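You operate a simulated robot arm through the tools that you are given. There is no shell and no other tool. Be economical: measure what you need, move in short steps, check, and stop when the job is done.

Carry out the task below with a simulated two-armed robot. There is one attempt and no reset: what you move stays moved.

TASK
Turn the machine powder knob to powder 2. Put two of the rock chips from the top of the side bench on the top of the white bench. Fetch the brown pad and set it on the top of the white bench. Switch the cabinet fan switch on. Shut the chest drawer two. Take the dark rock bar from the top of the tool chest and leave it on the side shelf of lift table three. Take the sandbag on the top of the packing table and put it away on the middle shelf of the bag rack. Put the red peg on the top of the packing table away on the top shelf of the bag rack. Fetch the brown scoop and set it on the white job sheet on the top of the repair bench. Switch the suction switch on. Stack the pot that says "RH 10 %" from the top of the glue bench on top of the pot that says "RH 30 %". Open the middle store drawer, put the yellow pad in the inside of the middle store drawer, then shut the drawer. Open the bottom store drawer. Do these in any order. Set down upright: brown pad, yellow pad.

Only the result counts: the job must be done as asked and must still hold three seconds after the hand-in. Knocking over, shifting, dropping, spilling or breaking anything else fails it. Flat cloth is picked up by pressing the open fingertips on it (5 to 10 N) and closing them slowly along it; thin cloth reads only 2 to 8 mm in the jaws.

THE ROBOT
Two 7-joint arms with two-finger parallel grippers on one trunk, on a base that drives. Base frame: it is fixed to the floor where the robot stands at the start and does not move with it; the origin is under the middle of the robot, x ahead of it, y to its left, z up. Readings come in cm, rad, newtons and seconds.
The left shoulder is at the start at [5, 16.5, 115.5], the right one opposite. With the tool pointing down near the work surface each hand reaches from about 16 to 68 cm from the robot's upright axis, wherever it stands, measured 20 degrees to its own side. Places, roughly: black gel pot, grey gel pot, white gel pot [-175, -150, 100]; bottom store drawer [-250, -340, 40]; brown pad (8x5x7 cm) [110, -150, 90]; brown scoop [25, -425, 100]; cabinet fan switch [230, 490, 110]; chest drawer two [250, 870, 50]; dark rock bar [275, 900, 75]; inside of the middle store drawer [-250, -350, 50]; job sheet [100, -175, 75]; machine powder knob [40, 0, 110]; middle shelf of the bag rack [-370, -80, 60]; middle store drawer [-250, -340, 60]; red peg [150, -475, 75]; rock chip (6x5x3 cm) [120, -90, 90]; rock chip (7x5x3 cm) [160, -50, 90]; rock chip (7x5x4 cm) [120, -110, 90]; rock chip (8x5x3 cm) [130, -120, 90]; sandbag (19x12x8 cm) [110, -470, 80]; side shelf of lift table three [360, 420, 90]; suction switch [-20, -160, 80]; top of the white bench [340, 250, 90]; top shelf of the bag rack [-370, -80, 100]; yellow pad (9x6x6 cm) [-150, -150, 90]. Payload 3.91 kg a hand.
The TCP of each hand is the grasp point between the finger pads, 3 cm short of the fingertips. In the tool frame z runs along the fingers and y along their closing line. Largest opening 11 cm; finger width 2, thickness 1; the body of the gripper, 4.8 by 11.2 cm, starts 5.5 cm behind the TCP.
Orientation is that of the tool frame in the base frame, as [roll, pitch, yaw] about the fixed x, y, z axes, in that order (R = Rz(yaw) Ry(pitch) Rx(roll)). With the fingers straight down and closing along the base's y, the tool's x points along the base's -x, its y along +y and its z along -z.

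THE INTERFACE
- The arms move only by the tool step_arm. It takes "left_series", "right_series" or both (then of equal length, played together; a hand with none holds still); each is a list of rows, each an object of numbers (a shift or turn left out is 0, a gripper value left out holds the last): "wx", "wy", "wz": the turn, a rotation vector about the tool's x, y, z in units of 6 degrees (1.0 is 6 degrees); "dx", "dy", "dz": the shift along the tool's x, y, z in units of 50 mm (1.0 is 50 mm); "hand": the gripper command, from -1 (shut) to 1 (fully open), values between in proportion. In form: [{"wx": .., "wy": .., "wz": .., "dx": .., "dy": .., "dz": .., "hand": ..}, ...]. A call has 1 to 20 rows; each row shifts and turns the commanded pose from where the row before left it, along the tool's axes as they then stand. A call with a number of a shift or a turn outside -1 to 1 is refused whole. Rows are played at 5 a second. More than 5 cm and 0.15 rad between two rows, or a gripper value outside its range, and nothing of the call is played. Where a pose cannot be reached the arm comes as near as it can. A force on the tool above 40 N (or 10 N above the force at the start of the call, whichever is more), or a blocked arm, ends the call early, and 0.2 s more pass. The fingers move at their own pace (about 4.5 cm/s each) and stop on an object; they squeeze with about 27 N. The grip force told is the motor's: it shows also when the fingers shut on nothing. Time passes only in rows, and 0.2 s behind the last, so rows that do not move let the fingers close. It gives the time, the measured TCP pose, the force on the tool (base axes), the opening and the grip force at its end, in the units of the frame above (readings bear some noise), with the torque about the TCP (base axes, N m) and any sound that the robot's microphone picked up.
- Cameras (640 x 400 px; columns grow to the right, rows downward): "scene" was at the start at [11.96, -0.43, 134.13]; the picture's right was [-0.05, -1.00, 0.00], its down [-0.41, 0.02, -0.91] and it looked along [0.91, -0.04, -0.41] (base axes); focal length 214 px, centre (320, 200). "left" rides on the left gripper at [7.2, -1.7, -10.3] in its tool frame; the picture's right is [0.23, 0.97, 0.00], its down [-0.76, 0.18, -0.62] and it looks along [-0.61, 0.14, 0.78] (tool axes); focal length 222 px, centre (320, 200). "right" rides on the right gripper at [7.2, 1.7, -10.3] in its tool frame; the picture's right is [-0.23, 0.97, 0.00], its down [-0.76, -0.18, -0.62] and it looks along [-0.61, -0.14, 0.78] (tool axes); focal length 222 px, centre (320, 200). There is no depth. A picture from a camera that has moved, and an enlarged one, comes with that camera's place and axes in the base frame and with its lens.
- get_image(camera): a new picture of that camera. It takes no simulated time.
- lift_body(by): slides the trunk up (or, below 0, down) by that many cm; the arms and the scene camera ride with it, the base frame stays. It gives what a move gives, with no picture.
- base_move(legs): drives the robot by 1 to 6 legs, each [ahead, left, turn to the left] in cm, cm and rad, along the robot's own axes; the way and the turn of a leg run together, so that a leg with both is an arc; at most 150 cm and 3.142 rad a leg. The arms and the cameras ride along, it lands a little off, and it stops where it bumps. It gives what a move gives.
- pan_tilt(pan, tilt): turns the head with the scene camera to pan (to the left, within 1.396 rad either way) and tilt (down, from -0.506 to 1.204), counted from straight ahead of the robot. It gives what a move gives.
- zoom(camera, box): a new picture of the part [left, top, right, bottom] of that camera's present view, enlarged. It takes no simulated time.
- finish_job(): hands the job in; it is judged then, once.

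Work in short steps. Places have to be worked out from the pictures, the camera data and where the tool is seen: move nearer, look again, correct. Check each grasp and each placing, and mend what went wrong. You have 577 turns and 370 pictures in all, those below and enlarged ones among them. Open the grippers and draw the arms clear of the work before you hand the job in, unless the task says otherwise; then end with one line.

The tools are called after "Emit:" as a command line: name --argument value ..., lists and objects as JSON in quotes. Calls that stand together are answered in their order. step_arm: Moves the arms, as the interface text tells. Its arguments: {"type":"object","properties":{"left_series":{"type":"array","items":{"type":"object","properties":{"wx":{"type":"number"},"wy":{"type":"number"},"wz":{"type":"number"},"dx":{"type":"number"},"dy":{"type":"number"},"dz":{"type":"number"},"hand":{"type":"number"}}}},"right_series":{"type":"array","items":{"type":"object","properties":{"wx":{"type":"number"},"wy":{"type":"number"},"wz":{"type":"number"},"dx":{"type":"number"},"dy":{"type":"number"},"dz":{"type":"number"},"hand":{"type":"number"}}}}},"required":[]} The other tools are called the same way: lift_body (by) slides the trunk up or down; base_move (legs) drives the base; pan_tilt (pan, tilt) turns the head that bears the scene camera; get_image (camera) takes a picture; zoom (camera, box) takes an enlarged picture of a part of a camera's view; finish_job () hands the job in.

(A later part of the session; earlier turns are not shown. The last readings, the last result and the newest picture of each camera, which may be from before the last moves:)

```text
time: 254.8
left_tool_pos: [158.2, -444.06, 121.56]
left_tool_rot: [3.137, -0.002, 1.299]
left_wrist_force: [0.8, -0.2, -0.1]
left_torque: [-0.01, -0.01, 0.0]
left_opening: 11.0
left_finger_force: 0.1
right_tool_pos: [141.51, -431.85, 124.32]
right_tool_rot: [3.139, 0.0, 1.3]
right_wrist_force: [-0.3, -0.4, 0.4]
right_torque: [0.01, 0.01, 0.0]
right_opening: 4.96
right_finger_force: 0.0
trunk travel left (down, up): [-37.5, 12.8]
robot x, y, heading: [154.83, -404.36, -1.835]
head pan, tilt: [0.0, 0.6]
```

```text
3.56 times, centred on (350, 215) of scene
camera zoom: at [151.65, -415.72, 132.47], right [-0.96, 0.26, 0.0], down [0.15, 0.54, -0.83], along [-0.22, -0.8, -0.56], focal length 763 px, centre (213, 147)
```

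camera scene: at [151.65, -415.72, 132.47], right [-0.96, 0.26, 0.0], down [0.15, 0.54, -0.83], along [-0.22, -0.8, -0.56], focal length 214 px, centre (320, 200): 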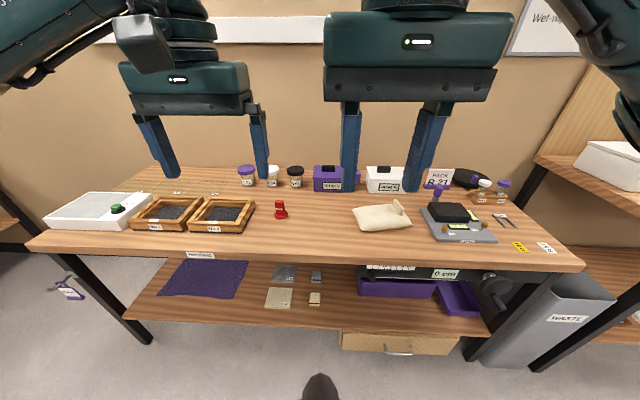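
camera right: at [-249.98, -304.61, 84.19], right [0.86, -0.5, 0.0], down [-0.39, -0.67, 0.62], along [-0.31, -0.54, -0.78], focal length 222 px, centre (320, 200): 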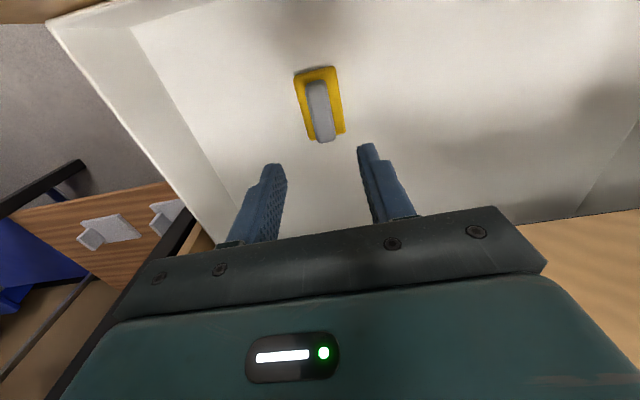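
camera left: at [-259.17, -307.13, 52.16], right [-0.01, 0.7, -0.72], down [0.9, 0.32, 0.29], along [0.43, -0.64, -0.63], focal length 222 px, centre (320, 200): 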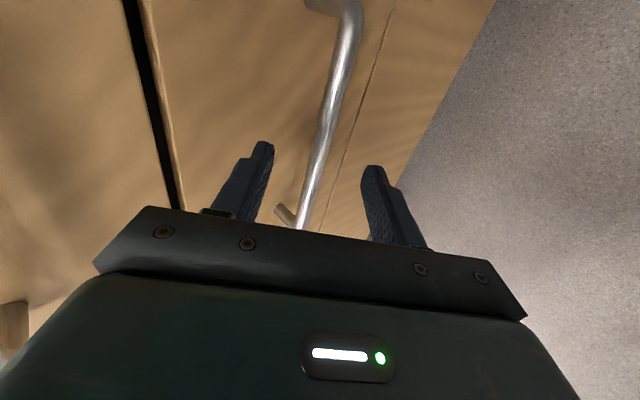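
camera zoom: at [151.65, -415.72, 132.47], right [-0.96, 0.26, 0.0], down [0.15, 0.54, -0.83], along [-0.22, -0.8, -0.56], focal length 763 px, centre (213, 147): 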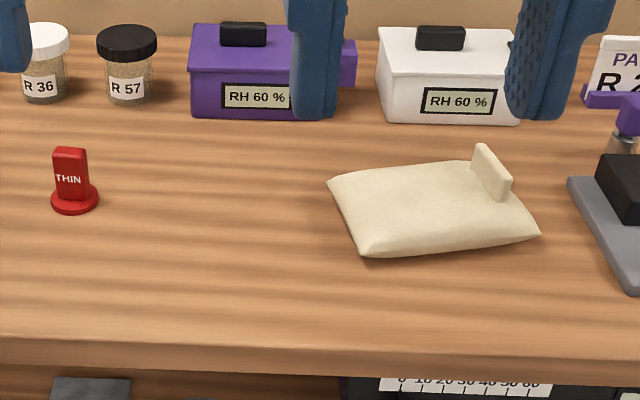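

Sandbag tab ≈(105,-472,84), peg base ≈(148.6,-486,79). Driving 19 ahead, 17 right to bring the tab in reach of the right hand.

Emit:
base_move --legs '[[19, -17, 0]]'

Emit:
pan_tilt --pan -0.2 --tilt 0.75

Emit:
get_image --camera "scene"

Emit:
get_image --camera "right"

```text
time: 256.6
left_tool_pos: [137.22, -457.94, 121.69]
left_tool_rot: [3.135, -0.004, 1.298]
left_wrist_force: [-1.1, 0.2, -0.2]
left_torque: [0.04, 0.0, -0.02]
left_opening: 10.98
left_finger_force: 0.1
right_tool_pos: [120.38, -445.54, 124.36]
right_tool_rot: [3.138, -0.002, 1.301]
right_wrist_force: [-0.4, -0.5, 0.6]
right_torque: [0.02, -0.02, 0.01]
right_opening: 4.94
right_finger_force: 0.0
trunk travel left (down, up): [-37.5, 12.8]
robot x, y, heading: [133.98, -418.11, -1.837]
head pan, tilt: [0.0, 0.6]
```

```text
time: 257.3
left_tool_pos: [137.2, -457.86, 121.7]
left_tool_rot: [3.136, -0.001, 1.299]
left_wrist_force: [-0.4, -0.1, 0.0]
left_torque: [0.01, 0.0, 0.02]
left_opening: 11.01
left_finger_force: 0.0
right_tool_pos: [120.41, -445.55, 124.27]
right_tool_rot: [3.138, 0.0, 1.302]
right_wrist_force: [-0.3, 0.1, 0.3]
right_torque: [0.04, -0.03, -0.01]
right_opening: 4.94
right_finger_force: 0.0
trunk travel left (down, up): [-37.5, 12.8]
robot x, y, heading: [134.14, -417.95, -1.833]
head pan, tilt: [-0.201, 0.75]
```

```text
258 pictures are left
camera scene: at [129.25, -428.35, 131.18], right [-0.89, 0.45, 0.0], down [0.31, 0.61, -0.73], along [-0.33, -0.65, -0.68], focal length 214 px, centre (320, 200)
```

scene: 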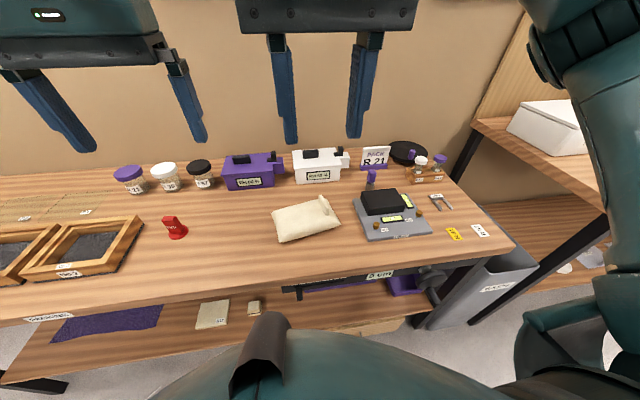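

```text
257 pictures are left
camera right: at [124.01, -438.91, 134.62], right [0.88, -0.48, 0.0], down [-0.38, -0.69, 0.62], along [-0.3, -0.55, -0.78], focal length 222 px, centre (320, 200)
```

right: 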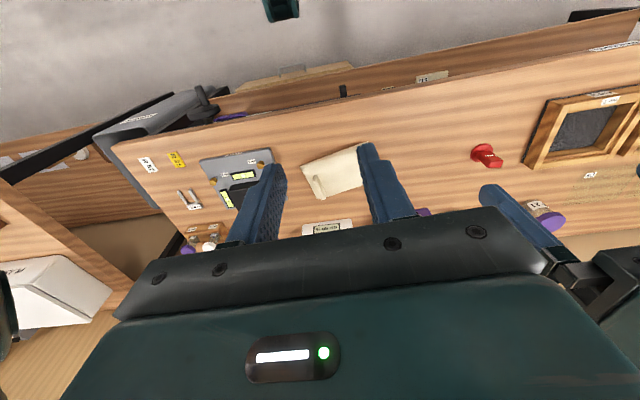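

Tab ≈(106.3,-470.1). Moving the right hand above it.

Emit:
step_arm --right_series '[{"dx": -0.69, "dy": -0.18, "dz": 0.58, "hand": 0.4}, {"dx": -0.69, "dy": -0.18, "dz": 0.58}, {"dx": -0.69, "dy": -0.18, "dz": 0.58}, {"dx": -0.69, "dy": -0.18, "dz": 0.58}, {"dx": -0.69, "dy": -0.18, "dz": 0.58}, {"dx": -0.69, "dy": -0.18, "dz": 0.58}, {"dx": -0.69, "dy": -0.18, "dz": 0.58}, {"dx": -0.69, "dy": -0.18, "dz": 0.58}]'

Emit:
get_image --camera "right"

```text
time: 259.1
left_tool_pos: [137.16, -457.95, 121.69]
left_tool_rot: [3.136, -0.004, 1.299]
left_wrist_force: [-0.3, -0.3, 0.3]
left_torque: [0.02, -0.01, 0.02]
left_opening: 11.0
left_finger_force: 0.0
right_tool_pos: [106.21, -470.21, 100.96]
right_tool_rot: [3.139, -0.001, 1.303]
right_wrist_force: [0.9, 0.1, 1.2]
right_torque: [0.03, -0.02, 0.04]
right_opening: 7.71
right_finger_force: 0.1
trunk travel left (down, up): [-37.5, 12.8]
robot x, y, heading: [134.1, -418.0, -1.838]
head pan, tilt: [-0.201, 0.75]
```

```text
256 pictures are left
camera right: at [109.73, -463.51, 111.38], right [0.88, -0.48, 0.0], down [-0.37, -0.69, 0.62], along [-0.29, -0.55, -0.78], focal length 222 px, centre (320, 200)
```

right: 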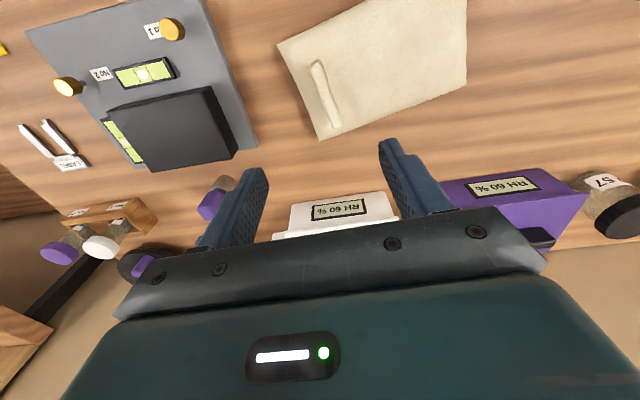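

Tab centre is 1.1 cm back and 0.9 cm to +y, rotated ~6.6°. Aligning and descending to z≈89 for a check.

Emit:
step_arm --right_series '[{"wz": -1, "dx": 0.2, "dy": 0.2}, {"dz": 0.8}, {"dz": 0.8}, {"dz": 0.8}]'

Emit:
get_image --camera "right"

Emit:
zoom --camera "scene" --box '[260, 140, 400, 260]'

```text
time: 260.1
left_tool_pos: [137.05, -457.9, 121.66]
left_tool_rot: [3.138, -0.003, 1.297]
left_wrist_force: [-0.3, -0.4, -0.1]
left_torque: [0.01, 0.01, -0.01]
left_opening: 11.01
left_finger_force: 0.1
right_tool_pos: [107.38, -469.45, 88.97]
right_tool_rot: [3.139, -0.001, 1.406]
right_wrist_force: [-0.1, 0.6, -0.7]
right_torque: [-0.03, 0.02, 0.01]
right_opening: 7.7
right_finger_force: 0.0
trunk travel left (down, up): [-37.5, 12.8]
robot x, y, heading: [133.93, -417.97, -1.835]
head pan, tilt: [-0.201, 0.75]
```

```text
255 pictures are left
camera right: at [110.29, -462.46, 99.19], right [0.92, -0.38, 0.0], down [-0.3, -0.72, 0.62], along [-0.24, -0.58, -0.78], focal length 222 px, centre (320, 200)
```

right: 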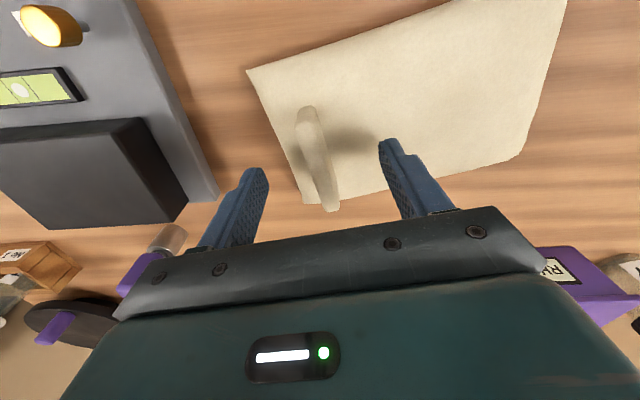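

```text
3.33 times, centred on (330, 200) of scene
camera zoom: at [129.22, -428.37, 131.18], right [-0.89, 0.45, 0.0], down [0.31, 0.61, -0.73], along [-0.33, -0.65, -0.68], focal length 715 px, centre (287, 200)
```

zoom: 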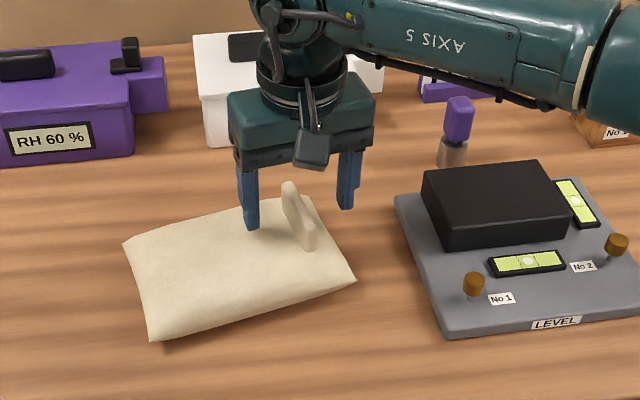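

Tab centred and aligned. Descending 2.7 cm and closing.

Emit:
step_arm --right_series '[{"dz": 0.28, "dx": 0.06}, {"dz": 0.28}, {"hand": -1}, {}, {}, {}, {}]'

Emit:
get_image --camera "right"

```text
time: 260.7
left_tool_pos: [137.35, -457.8, 121.73]
left_tool_rot: [3.135, -0.002, 1.299]
left_wrist_force: [0.0, 1.0, 0.4]
left_torque: [0.04, 0.0, 0.0]
left_opening: 11.01
left_finger_force: 0.0
right_tool_pos: [108.1, -469.5, 87.68]
right_tool_rot: [3.124, 0.011, 1.414]
right_wrist_force: [10.3, 8.4, 18.0]
right_torque: [0.33, -0.84, 0.23]
right_opening: 5.99
right_finger_force: 4.2
trunk travel left (down, up): [-37.5, 12.8]
robot x, y, heading: [134.41, -418.1, -1.841]
head pan, tilt: [-0.201, 0.75]
stopped in row 3 (right hand): the force on the tool passed its limit (the readings are from after the stop); the commanded pose is now the measured one
```

```text
253 pictures are left
camera right: at [110.66, -462.41, 97.91], right [0.93, -0.38, 0.02], down [-0.3, -0.72, 0.63], along [-0.22, -0.59, -0.78], focal length 222 px, centre (320, 200)
```

right: 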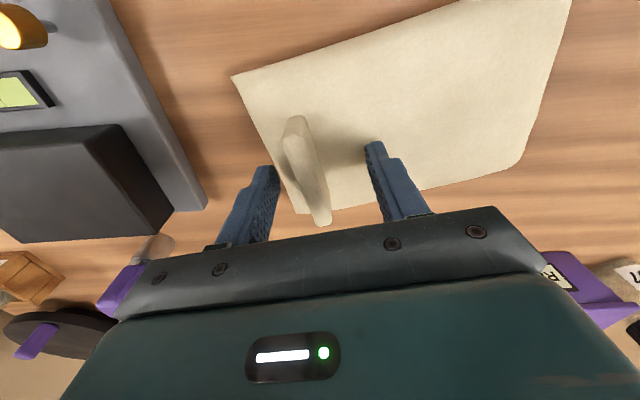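

The +y finger touched the bag's surface (z≈84.7). Raising 0.5 cm and closing at that height.

Emit:
step_arm --right_series '[{"dz": -0.12}, {"hand": -1}, {}, {}, {}, {}]'

Emit:
get_image --camera "right"

Emit:
zoom --camera "scene" --box '[260, 140, 400, 260]'

```text
time: 262.1
left_tool_pos: [137.16, -458.01, 121.68]
left_tool_rot: [3.137, -0.005, 1.3]
left_wrist_force: [0.9, 0.0, -0.2]
left_torque: [-0.03, -0.04, -0.01]
left_opening: 10.98
left_finger_force: 0.1
right_tool_pos: [107.47, -469.48, 87.8]
right_tool_rot: [3.132, 0.006, 1.407]
right_wrist_force: [-2.5, 2.2, -0.2]
right_torque: [0.53, 0.86, 0.14]
right_opening: 1.21
right_finger_force: 27.0
trunk travel left (down, up): [-37.5, 12.8]
robot x, y, heading: [133.58, -418.02, -1.836]
head pan, tilt: [-0.201, 0.75]
```

```text
252 pictures are left
camera right: at [110.25, -462.41, 98.01], right [0.92, -0.38, 0.01], down [-0.3, -0.72, 0.63], along [-0.23, -0.58, -0.78], focal length 222 px, centre (320, 200)
```

right: 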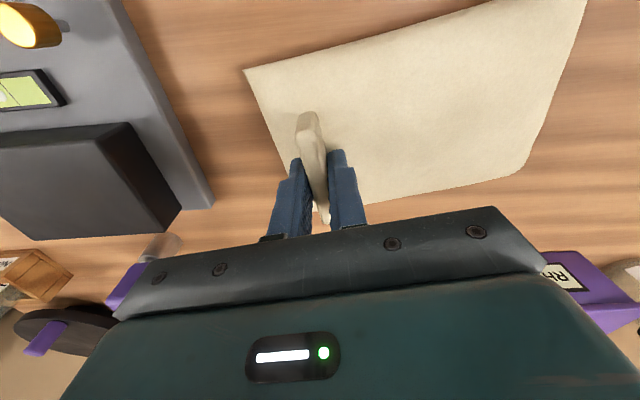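

```text
3.33 times, centred on (330, 200) of scene
camera zoom: at [129.19, -428.35, 131.17], right [-0.89, 0.45, 0.0], down [0.31, 0.61, -0.73], along [-0.33, -0.65, -0.68], focal length 715 px, centre (287, 200)
```

zoom: 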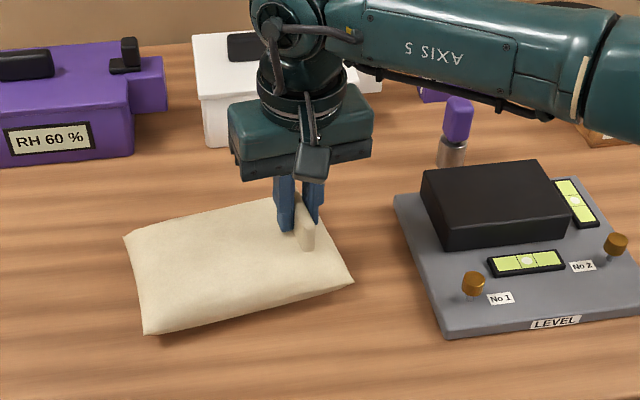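

Gripping the tab (1.2 cm). Test lift of 4 cm.

Emit:
step_arm --right_series '[{"dz": -0.2}, {"dz": -0.3}, {"dz": -0.3}, {}]'

Emit:
get_image --camera "right"

Emit:
zoom --camera "scene" --box '[260, 140, 400, 260]'

```text
time: 263.1
left_tool_pos: [137.07, -458.09, 121.58]
left_tool_rot: [3.136, -0.005, 1.299]
left_wrist_force: [0.5, -0.2, 0.5]
left_torque: [0.01, 0.0, 0.03]
left_opening: 11.0
left_finger_force: 0.0
right_tool_pos: [107.33, -469.67, 91.59]
right_tool_rot: [3.132, 0.007, 1.409]
right_wrist_force: [0.7, 0.5, -11.2]
right_torque: [0.09, 0.67, 0.0]
right_opening: 1.19
right_finger_force: 27.2
trunk travel left (down, up): [-37.5, 12.8]
robot x, y, heading: [133.99, -417.92, -1.84]
head pan, tilt: [-0.201, 0.75]
```

```text
250 pictures are left
camera right: at [110.11, -462.6, 101.97], right [0.92, -0.38, 0.01], down [-0.3, -0.72, 0.63], along [-0.23, -0.58, -0.78], focal length 222 px, centre (320, 200)
```

right: 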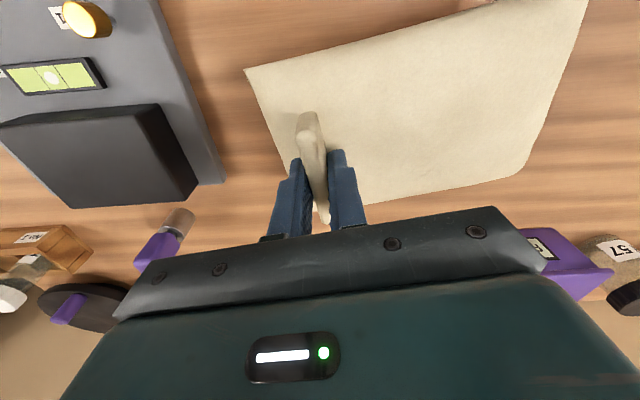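

```text
3.33 times, centred on (330, 200) of scene
camera zoom: at [129.18, -428.44, 131.16], right [-0.89, 0.45, 0.0], down [0.31, 0.61, -0.73], along [-0.33, -0.65, -0.68], focal length 715 px, centre (287, 200)
```

zoom: 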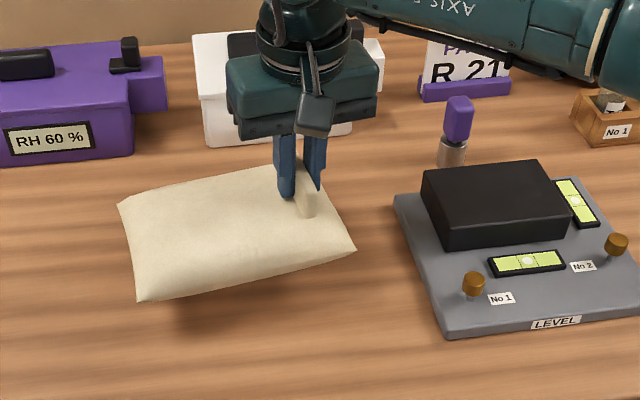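

Held level (11 N). Raising and pulling back, then shifting the base left for the peg.

Emit:
step_arm --right_series '[{"dz": -0.7}, {"dz": -0.7}, {"dz": -0.7}, {"dz": -0.7}, {"dz": -0.7}, {"dx": 0.7, "dy": -0.2}, {"dx": 0.7, "dy": -0.2}, {"dx": 0.7, "dy": -0.3}, {"dx": 0.5, "dy": -0.4}]'

Emit:
base_move --legs '[[0, 16, 0]]'

Emit:
pan_tilt --pan 0.1 --tilt 0.7

Emit:
get_image --camera "scene"

Emit:
get_image --camera "left"

```text
time: 265.1
left_tool_pos: [137.14, -457.96, 121.65]
left_tool_rot: [3.137, -0.003, 1.298]
left_wrist_force: [-0.4, 0.2, 0.9]
left_torque: [0.01, -0.03, -0.02]
left_opening: 11.01
left_finger_force: 0.1
right_tool_pos: [104.11, -455.72, 109.14]
right_tool_rot: [3.13, 0.008, 1.409]
right_wrist_force: [0.3, 1.0, -12.0]
right_torque: [0.1, 0.71, 0.03]
right_opening: 1.18
right_finger_force: 26.8
trunk travel left (down, up): [-37.5, 12.8]
robot x, y, heading: [133.53, -418.08, -1.836]
head pan, tilt: [-0.201, 0.75]
```

```text
time: 266.6
left_tool_pos: [152.9, -462.31, 121.59]
left_tool_rot: [3.137, -0.004, 1.298]
left_wrist_force: [0.1, -0.9, -0.6]
left_torque: [0.01, -0.01, 0.04]
left_opening: 10.99
left_finger_force: 0.1
right_tool_pos: [119.78, -460.23, 109.03]
right_tool_rot: [3.131, 0.007, 1.406]
right_wrist_force: [1.2, -1.2, -12.0]
right_torque: [0.08, 0.68, 0.02]
right_opening: 1.17
right_finger_force: 27.6
trunk travel left (down, up): [-37.5, 12.8]
robot x, y, heading: [149.98, -422.19, -1.841]
head pan, tilt: [-0.201, 0.75]
```

```text
time: 267.4
left_tool_pos: [152.7, -462.32, 121.61]
left_tool_rot: [3.136, -0.005, 1.298]
left_wrist_force: [0.1, -1.0, 0.2]
left_torque: [0.03, 0.02, 0.0]
left_opening: 10.99
left_finger_force: 0.1
right_tool_pos: [119.84, -460.12, 109.06]
right_tool_rot: [3.13, 0.008, 1.406]
right_wrist_force: [-0.1, 0.2, -12.5]
right_torque: [0.08, 0.64, 0.0]
right_opening: 1.19
right_finger_force: 27.1
trunk travel left (down, up): [-37.5, 12.8]
robot x, y, heading: [149.65, -422.43, -1.839]
head pan, tilt: [0.099, 0.7]
```

```text
248 pictures are left
camera scene: at [147.22, -433.69, 131.59], right [-0.99, 0.17, 0.0], down [0.11, 0.64, -0.76], along [-0.13, -0.75, -0.64], focal length 214 px, centre (320, 200)
```

scene: 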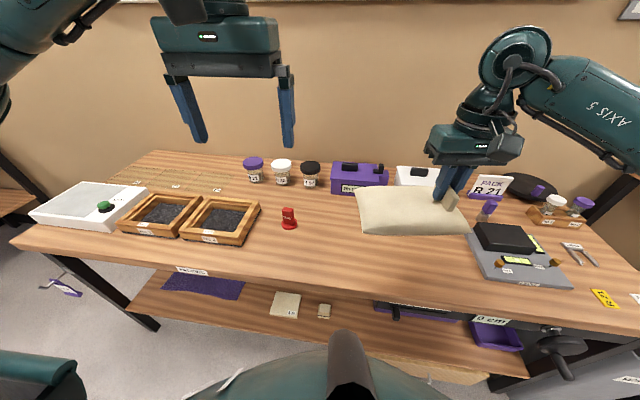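

```text
247 pictures are left
camera left: at [153.13, -454.8, 131.97], right [1.0, -0.04, 0.01], down [-0.04, -0.78, 0.62], along [-0.02, -0.62, -0.78], focal length 222 px, centre (320, 200)
```

left: 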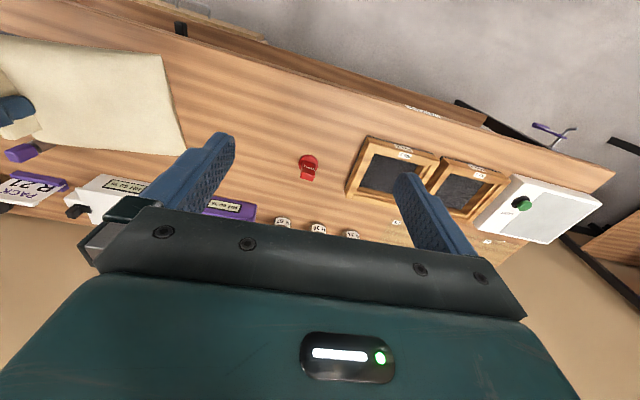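

Peg ≈(149.1,-484.4,81.5). Moving the left hand above it.

Emit:
step_arm --left_series '[{"dx": -0.637, "dy": 0.07, "dz": 0.68, "hand": 0.1}, {"dx": -0.637, "dy": 0.07, "dz": 0.68}, {"dx": -0.637, "dy": 0.07, "dz": 0.68}, {"dx": -0.637, "dy": 0.07, "dz": 0.68}, {"dx": -0.637, "dy": 0.07, "dz": 0.68}, {"dx": -0.637, "dy": 0.07, "dz": 0.68}, {"dx": -0.637, "dy": 0.08, "dz": 0.68}]'

Emit:
get_image --camera "left"

```text
time: 269.0
left_tool_pos: [149.5, -484.45, 97.62]
left_tool_rot: [3.134, -0.003, 1.296]
left_wrist_force: [1.4, 0.6, -0.3]
left_torque: [-0.01, -0.03, -0.01]
left_opening: 6.06
left_finger_force: 0.1
right_tool_pos: [119.67, -460.26, 108.98]
right_tool_rot: [3.129, 0.005, 1.405]
right_wrist_force: [0.6, -0.1, -11.8]
right_torque: [0.06, 0.7, 0.01]
right_opening: 1.18
right_finger_force: 27.1
trunk travel left (down, up): [-37.5, 12.8]
robot x, y, heading: [149.35, -422.69, -1.834]
head pan, tilt: [0.099, 0.7]
```

```text
246 pictures are left
camera left: at [149.77, -477.02, 107.9], right [1.0, -0.04, 0.01], down [-0.04, -0.78, 0.62], along [-0.02, -0.62, -0.78], focal length 222 px, centre (320, 200)
```

left: 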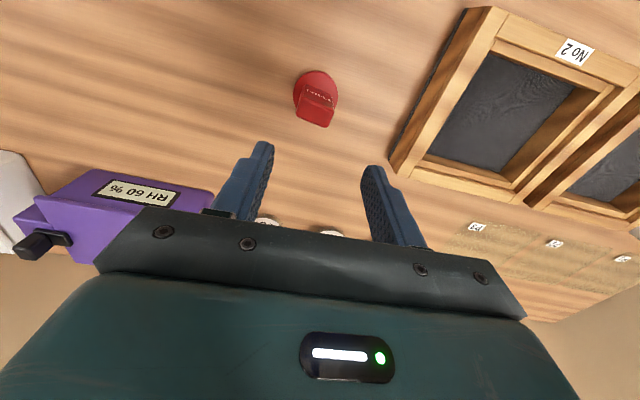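

Emit:
zoom --camera "left" --box '[270, 50, 370, 150]'

```text
4.00 times, centred on (320, 100) of left
camera zoom: at [149.77, -477.02, 107.9], right [1.0, -0.04, 0.01], down [-0.04, -0.78, 0.62], along [-0.02, -0.62, -0.78], focal length 888 px, centre (320, 600)
```

zoom: 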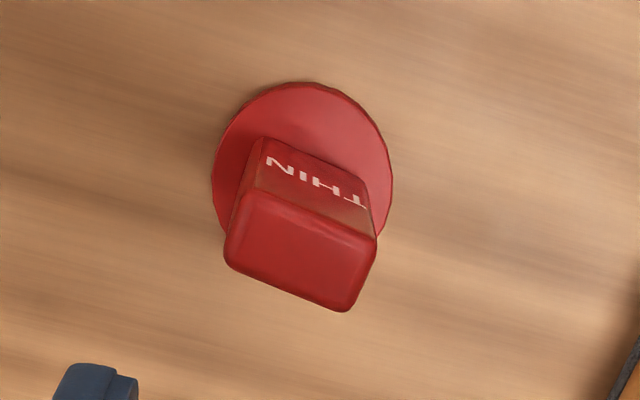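

The peg's body is turned ~13° relative to the jaws. Rotating, shifting 0.8 cm, descending to grip above the flange.

Emit:
step_arm --left_series '[{"dy": -0.16}, {"wz": 1}, {"wz": 1.0}, {"dz": 0.7}, {"dz": 0.7}, {"dz": 0.7}]'

Emit:
get_image --camera "left"

```text
time: 270.4
left_tool_pos: [148.58, -484.23, 87.03]
left_tool_rot: [3.136, -0.005, 1.086]
left_wrist_force: [-0.2, -0.8, 0.1]
left_torque: [0.01, 0.03, 0.01]
left_opening: 6.04
left_finger_force: 0.0
right_tool_pos: [119.78, -460.14, 108.96]
right_tool_rot: [3.132, 0.007, 1.407]
right_wrist_force: [0.1, -0.7, -11.4]
right_torque: [0.1, 0.67, -0.04]
right_opening: 1.21
right_finger_force: 26.9
trunk travel left (down, up): [-37.5, 12.8]
robot x, y, heading: [149.65, -422.39, -1.834]
head pan, tilt: [0.099, 0.7]
```

```text
244 pictures are left
camera left: at [150.44, -477.06, 97.44], right [0.97, -0.25, 0.01], down [-0.2, -0.76, 0.62], along [-0.15, -0.6, -0.78], focal length 222 px, centre (320, 200)
```

left: 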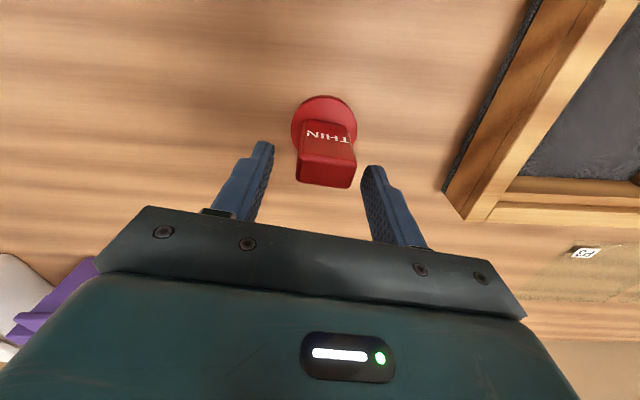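

Centred. Lowering 3.3 cm and closing.

Emit:
step_arm --left_series '[{"dz": 0.33, "dy": 0.06}, {"dz": 0.32}, {"hand": -1}, {}, {}, {}]'

Emit:
get_image --camera "left"

```text
time: 271.8
left_tool_pos: [148.84, -484.35, 84.08]
left_tool_rot: [3.134, -0.005, 1.088]
left_wrist_force: [-0.5, 0.7, -0.1]
left_torque: [0.01, 0.03, -0.03]
left_opening: 3.35
left_finger_force: 27.0
right_tool_pos: [119.83, -460.11, 109.12]
right_tool_rot: [3.133, 0.007, 1.407]
right_wrist_force: [-0.8, -0.3, -12.2]
right_torque: [0.13, 0.67, 0.0]
right_opening: 1.2
right_finger_force: 26.8
trunk travel left (down, up): [-37.5, 12.8]
robot x, y, heading: [149.63, -422.36, -1.837]
head pan, tilt: [0.099, 0.7]
```

```text
243 pictures are left
camera left: at [150.73, -477.13, 94.36], right [0.97, -0.25, 0.01], down [-0.2, -0.76, 0.62], along [-0.15, -0.6, -0.78], focal length 222 px, centre (320, 200)
```

left: 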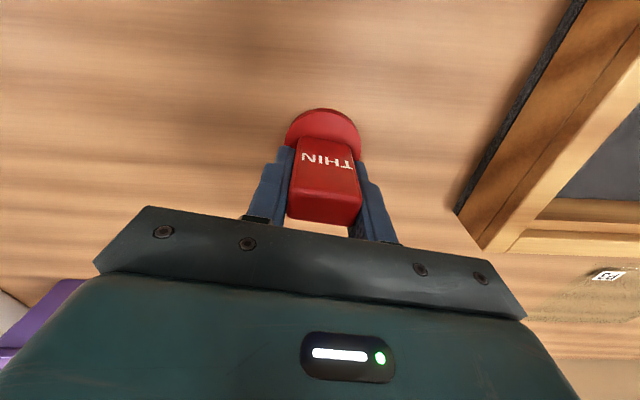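

Peg gripped. Lifting, tucking, then driving back along the corridor toward the bag rack.

Emit:
step_arm --left_series '[{"dz": -0.7}, {"dz": -0.9}, {"dz": -0.9}, {"dz": -0.9}, {"dz": -0.9}, {"dz": -0.9}, {"dz": -0.9}, {"dx": 0.8}, {"dx": 0.8}, {"dx": 0.8}, {"dx": 0.8}]'

Emit:
get_image --camera "scene"

Emit:
base_move --legs '[[-20, 0, 0], [0, -140, 0], [-33, 0, -0.03], [0, -120, 0], [0, -100, 0], [-43, 0, 0]]'

Emit:
get_image --camera "scene"

```text
time: 274.2
left_tool_pos: [156.61, -469.82, 114.41]
left_tool_rot: [3.136, -0.003, 1.088]
left_wrist_force: [-0.9, 0.0, -0.6]
left_torque: [-0.03, -0.01, 0.02]
left_opening: 3.39
left_finger_force: 27.2
right_tool_pos: [119.83, -460.07, 109.09]
right_tool_rot: [3.13, 0.008, 1.409]
right_wrist_force: [-0.1, -0.3, -12.4]
right_torque: [0.1, 0.69, -0.01]
right_opening: 1.2
right_finger_force: 26.7
trunk travel left (down, up): [-37.5, 12.8]
robot x, y, heading: [149.34, -422.64, -1.841]
head pan, tilt: [0.099, 0.7]
```

```text
242 pictures are left
camera scene: at [147.27, -433.64, 131.6], right [-0.99, 0.17, 0.0], down [0.11, 0.64, -0.76], along [-0.13, -0.75, -0.64], focal length 214 px, centre (320, 200)
```

scene: 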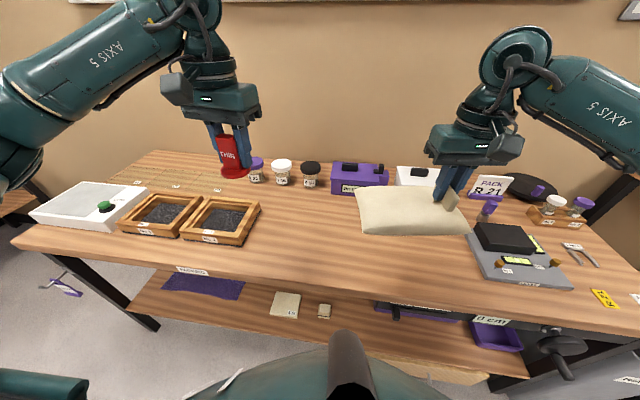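

```text
time: 297.1
left_tool_pos: [-165.7, -273.7, 114.35]
left_tool_rot: [3.135, -0.003, 1.067]
left_wrist_force: [-0.4, 0.9, 0.0]
left_torque: [-0.01, 0.02, 0.01]
left_opening: 3.36
left_finger_force: 27.7
right_tool_pos: [-202.23, -263.06, 109.2]
right_tool_rot: [3.133, 0.007, 1.385]
right_wrist_force: [0.4, 0.4, -12.2]
right_torque: [0.12, 0.69, 0.0]
right_opening: 1.21
right_finger_force: 26.7
trunk travel left (down, up): [-37.5, 12.8]
robot x, y, heading: [-171.86, -225.99, -1.862]
head pan, tilt: [0.099, 0.7]
```

```text
241 pictures are left
camera scene: at [-174.23, -237.21, 131.6], right [-0.98, 0.19, 0.0], down [0.12, 0.63, -0.76], along [-0.14, -0.75, -0.64], focal length 214 px, centre (320, 200)
```

scene: 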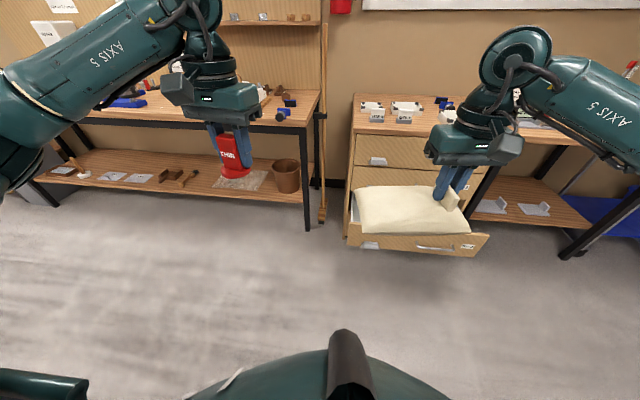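

Strafing on and turning to face the rack side.

Emit:
base_move --legs '[[0, -85, 0], [0, 0, -1.57]]'

Emit:
pan_tilt --pan -0.3 --tilt 0.4

Emit:
get_image --camera "scene"

```text
time: 305.3
left_tool_pos: [-300.13, -208.62, 114.43]
left_tool_rot: [3.136, -0.005, -0.485]
left_wrist_force: [-0.1, 0.6, -0.6]
left_torque: [0.0, 0.0, 0.0]
left_opening: 3.37
left_finger_force: 27.0
right_tool_pos: [-290.29, -171.77, 109.03]
right_tool_rot: [3.133, 0.007, -0.166]
right_wrist_force: [0.4, -0.3, -11.7]
right_torque: [0.69, -0.11, -0.02]
right_opening: 1.2
right_finger_force: 27.4
trunk travel left (down, up): [-37.5, 12.8]
robot x, y, heading: [-252.48, -202.1, 2.869]
head pan, tilt: [0.099, 0.7]
```

```text
time: 306.2
left_tool_pos: [-300.15, -208.71, 114.45]
left_tool_rot: [3.136, -0.005, -0.485]
left_wrist_force: [0.9, 1.0, -0.3]
left_torque: [-0.01, 0.01, -0.01]
left_opening: 3.35
left_finger_force: 27.2
right_tool_pos: [-290.32, -171.9, 109.11]
right_tool_rot: [3.132, 0.007, -0.165]
right_wrist_force: [0.2, 0.8, -12.1]
right_torque: [0.69, -0.08, -0.01]
right_opening: 1.18
right_finger_force: 27.0
trunk travel left (down, up): [-37.5, 12.8]
robot x, y, heading: [-252.77, -201.85, 2.869]
head pan, tilt: [-0.3, 0.4]
```

```text
240 pictures are left
camera scene: at [-263.52, -196.05, 134.27], right [0.54, 0.84, 0.0], down [0.33, -0.21, -0.92], along [-0.78, 0.5, -0.39], focal length 214 px, centre (320, 200)
```

scene: 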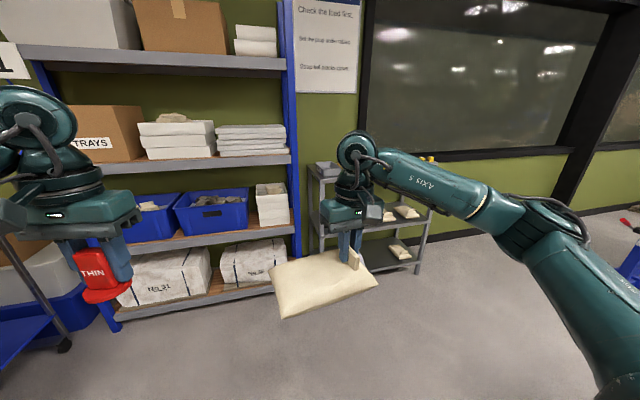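

The bag rack is behind my right hand. Zooming on it.

Emit:
zoom --camera "scene" --box '[290, 130, 450, 290]'

```text
2.50 times, centred on (370, 210) of scene
camera zoom: at [-263.52, -196.05, 134.27], right [0.54, 0.84, 0.0], down [0.33, -0.21, -0.92], along [-0.78, 0.5, -0.39], focal length 536 px, centre (195, 175)
```

zoom: 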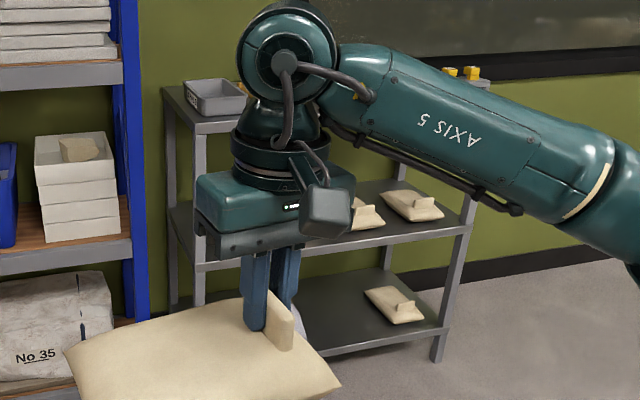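

Rack front runs about (-361,-131)→(-334,-57), facing (0.94,-0.34). Driving around the glue bench's corner to stand before it.

Emit:
base_move --legs '[[0, 0, -0.069], [50.7, -10.5, 0], [8, -50, 0]]'

Emit:
pan_tilt --pan 0 --tilt 0.6

Emit:
get_image --camera "scene"

```text
time: 312.2
left_tool_pos: [-336.36, -130.01, 114.43]
left_tool_rot: [3.136, -0.005, -0.547]
left_wrist_force: [0.1, -0.4, -1.0]
left_torque: [-0.02, -0.01, -0.03]
left_opening: 3.35
left_finger_force: 27.0
right_tool_pos: [-324.15, -93.9, 109.08]
right_tool_rot: [3.13, 0.005, -0.226]
right_wrist_force: [-1.5, 0.9, -11.4]
right_torque: [0.67, -0.16, -0.02]
right_opening: 1.19
right_finger_force: 27.4
trunk travel left (down, up): [-37.5, 12.8]
robot x, y, heading: [-288.45, -126.07, 2.81]
head pan, tilt: [-0.3, 0.4]
```

```text
time: 313.0
left_tool_pos: [-336.39, -129.97, 114.42]
left_tool_rot: [3.138, -0.005, -0.547]
left_wrist_force: [-0.4, 0.9, -0.3]
left_torque: [0.0, 0.01, -0.02]
left_opening: 3.36
left_finger_force: 26.7
right_tool_pos: [-324.31, -93.98, 109.03]
right_tool_rot: [3.132, 0.005, -0.228]
right_wrist_force: [-0.9, 0.1, -10.7]
right_torque: [0.71, -0.15, 0.03]
right_opening: 1.2
right_finger_force: 27.0
trunk travel left (down, up): [-37.5, 12.8]
robot x, y, heading: [-288.77, -126.16, 2.812]
head pan, tilt: [0.0, 0.6]
```

```text
238 pictures are left
camera scene: at [-299.91, -122.22, 132.46], right [0.33, 0.95, 0.0], down [0.53, -0.18, -0.82], along [-0.78, 0.27, -0.57], focal length 214 px, centre (320, 200)
```

scene: 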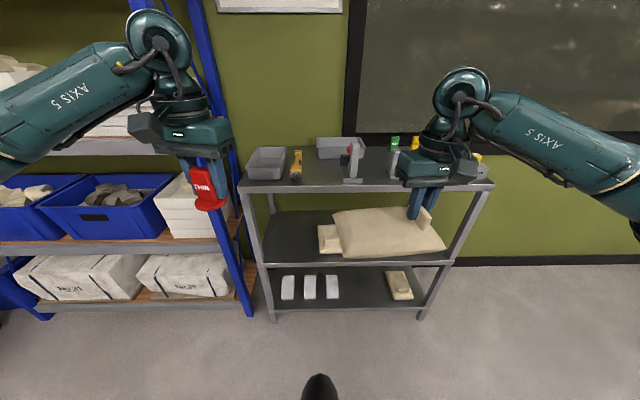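

Good view of the rack. Peg goes on top shelf first; zooming for a free spot.

Emit:
zoom --camera "scene" --box '[220, 120, 500, 320]'

Emit:
get_image --camera "left"

Emit:
get_image --camera "right"

```text
2.00 times, centred on (360, 220) of scene
camera zoom: at [-299.91, -122.22, 132.46], right [0.33, 0.95, 0.0], down [0.53, -0.18, -0.82], along [-0.78, 0.27, -0.57], focal length 429 px, centre (240, 160)
```

zoom: 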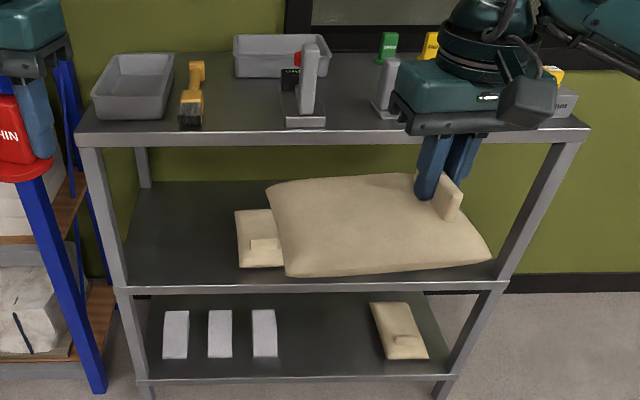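

```text
236 pictures are left
camera left: at [-329.31, -132.2, 124.72], right [-0.31, -0.95, 0.01], down [-0.74, 0.25, 0.62], along [-0.59, 0.19, -0.78], focal length 222 px, centre (320, 200)
```

left: 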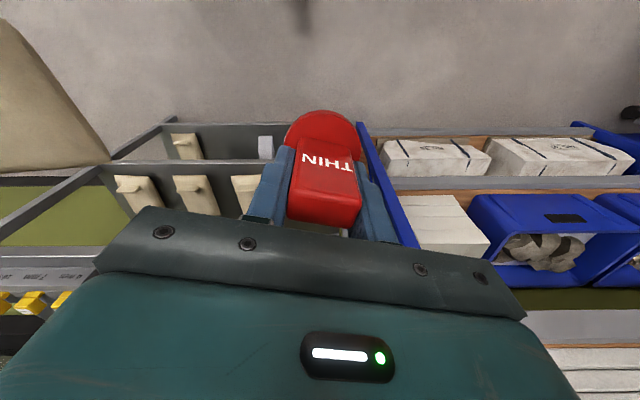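

```text
235 pictures are left
camera right: at [-317.46, -96.99, 119.35], right [-0.44, -0.9, 0.01], down [-0.7, 0.35, 0.63], along [-0.57, 0.27, -0.78], focal length 222 px, centre (320, 200)
```

right: 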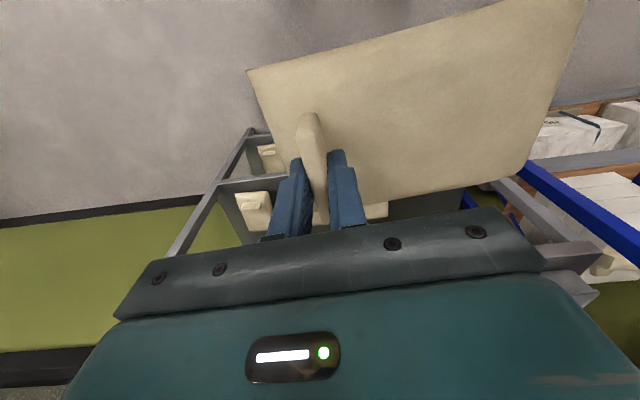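

Top shelf has a free spot between the yellow tool and the caliper at ≈(-369,-99). I retract the sandbag hand first, then drive 28 cm closer.

Emit:
step_arm --right_series '[{"dx": 0.6, "dz": -0.5}, {"dx": 0.6, "dz": -0.5}, {"dx": 0.6, "dz": -0.4}, {"dx": 0.6, "dz": -0.3}, {"dx": 0.4, "dy": -0.3}]' --left_series '[{"dz": -0.4}, {"dz": -0.4}, {"dz": -0.4}, {}, {}]'

Emit:
base_move --legs '[[26, 0, 0]]'

Emit:
pan_tilt --pan 0 --tilt 0.8

Emit:
get_image --camera "scene"

Emit:
get_image --camera "left"

```text
time: 314.2
left_tool_pos: [-336.32, -129.71, 120.14]
left_tool_rot: [3.137, -0.003, -0.547]
left_wrist_force: [-0.2, 0.6, 0.0]
left_torque: [-0.05, 0.04, 0.01]
left_opening: 3.32
left_finger_force: 27.0
right_tool_pos: [-309.94, -95.36, 117.64]
right_tool_rot: [3.132, 0.005, -0.228]
right_wrist_force: [0.0, 0.5, -12.6]
right_torque: [0.66, -0.16, 0.04]
right_opening: 1.21
right_finger_force: 26.6
trunk travel left (down, up): [-37.5, 12.8]
robot x, y, heading: [-288.24, -126.44, 2.81]
head pan, tilt: [0.0, 0.6]
```

```text
time: 316.1
left_tool_pos: [-361.08, -121.72, 120.39]
left_tool_rot: [3.136, -0.006, -0.542]
left_wrist_force: [-0.1, 0.1, -0.5]
left_torque: [0.01, -0.01, 0.04]
left_opening: 3.32
left_finger_force: 27.1
right_tool_pos: [-334.92, -87.18, 117.59]
right_tool_rot: [3.131, 0.004, -0.222]
right_wrist_force: [-0.8, -0.5, -12.2]
right_torque: [0.68, -0.13, -0.02]
right_opening: 1.21
right_finger_force: 27.0
trunk travel left (down, up): [-37.5, 12.8]
robot x, y, heading: [-313.28, -117.93, 2.815]
head pan, tilt: [0.0, 0.6]
```

```text
time: 316.8
left_tool_pos: [-361.06, -121.81, 120.16]
left_tool_rot: [3.136, -0.005, -0.541]
left_wrist_force: [0.1, -0.1, -1.0]
left_torque: [0.0, 0.01, 0.01]
left_opening: 3.34
left_finger_force: 26.7
right_tool_pos: [-334.95, -87.28, 117.48]
right_tool_rot: [3.129, 0.004, -0.221]
right_wrist_force: [0.4, 0.4, -12.4]
right_torque: [0.69, -0.13, 0.0]
right_opening: 1.14
right_finger_force: 26.8
trunk travel left (down, up): [-37.5, 12.8]
robot x, y, heading: [-313.06, -117.77, 2.814]
head pan, tilt: [0.0, 0.799]
```

```text
234 pictures are left
camera scene: at [-323.83, -114.13, 130.78], right [0.32, 0.95, 0.0], down [0.68, -0.23, -0.7], along [-0.66, 0.22, -0.72], focal length 214 px, centre (320, 200)
```

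scene: 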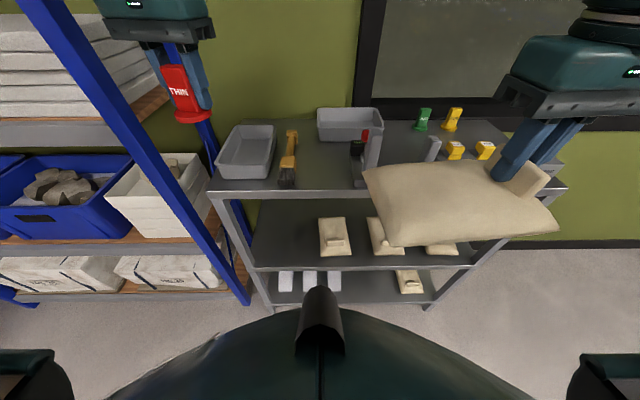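

```text
233 pictures are left
camera left: at [-353.94, -123.9, 130.61], right [-0.31, -0.95, 0.01], down [-0.75, 0.24, 0.62], along [-0.59, 0.19, -0.78], focal length 222 px, centre (320, 200)
```

left: 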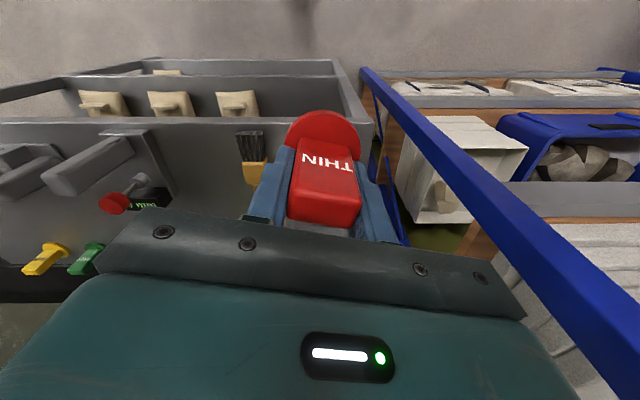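

Spot ≈(-366.4,-101), shelf z≈96. Moving the left hand over it at height.

Emit:
step_arm --left_series '[{"dx": -0.61, "dy": -0.6}, {"dx": -0.61, "dy": -0.6}, {"dx": -0.61, "dy": -0.6}, {"dx": -0.61, "dy": -0.6}, {"dx": -0.61, "dy": -0.6}]'

Emit:
get_image --camera "left"

Emit:
get_image --camera "scene"

```text
time: 318.0
left_tool_pos: [-366.5, -101.03, 120.22]
left_tool_rot: [3.135, -0.004, -0.543]
left_wrist_force: [0.6, 0.4, -1.1]
left_torque: [-0.02, 0.0, 0.02]
left_opening: 3.38
left_finger_force: 27.2
right_tool_pos: [-334.93, -87.09, 117.6]
right_tool_rot: [3.131, 0.006, -0.222]
right_wrist_force: [-0.1, 0.2, -11.8]
right_torque: [0.69, -0.15, 0.02]
right_opening: 1.19
right_finger_force: 26.8
trunk travel left (down, up): [-37.5, 12.8]
robot x, y, heading: [-312.98, -117.9, 2.81]
head pan, tilt: [0.0, 0.799]
```

```text
232 pictures are left
camera left: at [-359.27, -103.3, 130.52], right [-0.31, -0.95, 0.01], down [-0.74, 0.25, 0.62], along [-0.59, 0.19, -0.78], focal length 222 px, centre (320, 200)
```

left: 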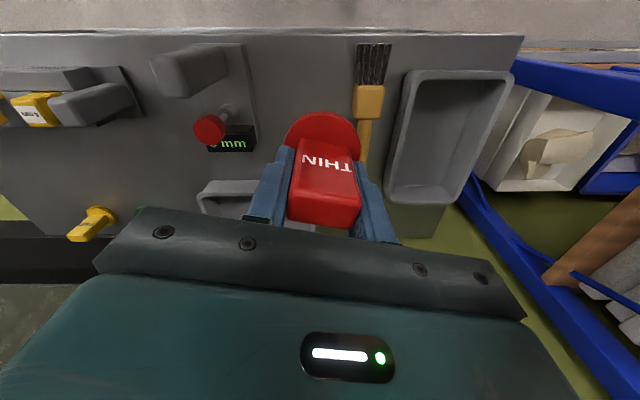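

```text
231 pictures are left
camera scene: at [-323.78, -113.97, 130.77], right [0.32, 0.95, 0.0], down [0.68, -0.23, -0.7], along [-0.66, 0.22, -0.72], focal length 214 px, centre (320, 200)
```

scene: 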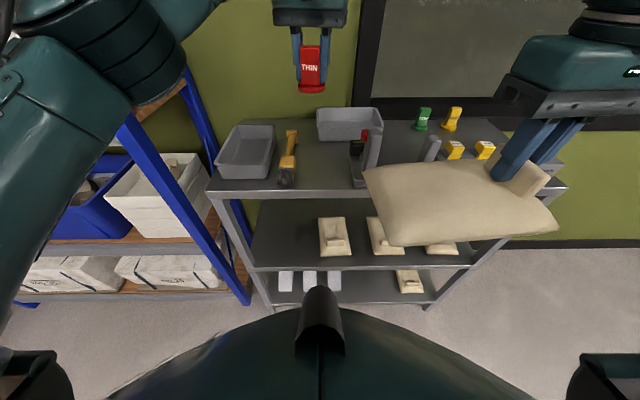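

Landing point is clear (between brush and caliper). Shifting 0.8 cm from the brush and descending.

Emit:
step_arm --left_series '[{"dy": -0.16, "dz": 0.4}, {"dz": 0.8}, {"dz": 0.8}, {"dz": 0.7}]'

Emit:
get_image --camera "left"

Emit:
zoom --camera "scene" --box '[240, 60, 420, 200]'

```text
time: 319.0
left_tool_pos: [-365.94, -100.39, 106.53]
left_tool_rot: [3.136, -0.006, -0.541]
left_wrist_force: [-0.6, -0.2, 0.2]
left_torque: [-0.01, 0.01, 0.0]
left_opening: 3.36
left_finger_force: 26.5
right_tool_pos: [-335.04, -87.15, 117.6]
right_tool_rot: [3.131, 0.004, -0.222]
right_wrist_force: [-1.0, 0.4, -12.4]
right_torque: [0.69, -0.13, -0.01]
right_opening: 1.17
right_finger_force: 26.8
trunk travel left (down, up): [-37.5, 12.8]
robot x, y, heading: [-313.14, -117.36, 2.814]
head pan, tilt: [0.0, 0.799]
```

```text
230 pictures are left
camera left: at [-358.96, -102.54, 116.85], right [-0.31, -0.95, 0.01], down [-0.75, 0.24, 0.62], along [-0.59, 0.19, -0.78], focal length 222 px, centre (320, 200)
```

left: 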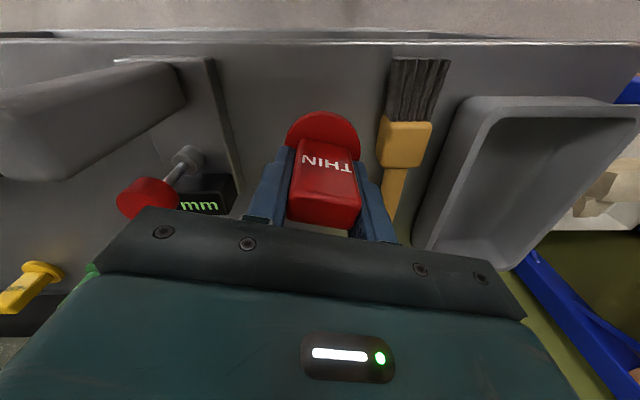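

```text
2.86 times, centred on (330, 130) of scene
camera zoom: at [-323.88, -114.13, 130.77], right [0.32, 0.95, 0.0], down [0.68, -0.23, -0.7], along [-0.66, 0.22, -0.72], focal length 613 px, centre (291, 400)
```

zoom: 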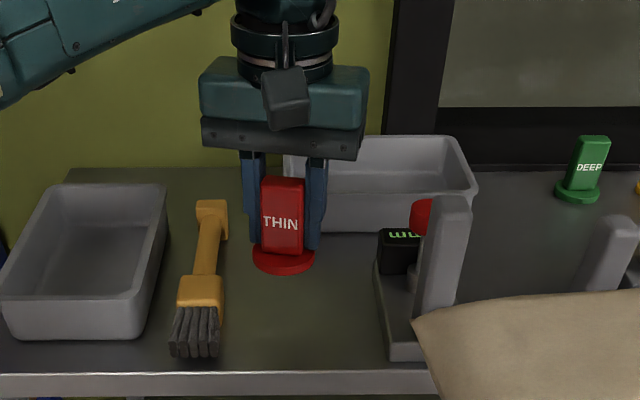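

Clear. Lowering slowly to contact.

Emit:
step_arm --left_series '[{"dz": 0.3}, {"dz": 0.2}, {"dz": 0.15}, {"dz": 0.1}, {"dz": 0.1}, {"dz": 0.08}, {"dz": 0.08}, {"dz": 0.08}]'

```text
time: 320.8
left_tool_pos: [-365.97, -100.33, 101.26]
left_tool_rot: [3.136, -0.003, -0.54]
left_wrist_force: [-0.7, 1.0, -0.3]
left_torque: [0.02, 0.0, 0.01]
left_opening: 3.37
left_finger_force: 27.0
right_tool_pos: [-335.0, -87.24, 117.63]
right_tool_rot: [3.13, 0.006, -0.222]
right_wrist_force: [0.1, 0.1, -11.3]
right_torque: [0.67, -0.16, 0.03]
right_opening: 1.2
right_finger_force: 26.4
trunk travel left (down, up): [-37.5, 12.8]
robot x, y, heading: [-313.3, -117.7, 2.821]
head pan, tilt: [0.0, 0.799]
```

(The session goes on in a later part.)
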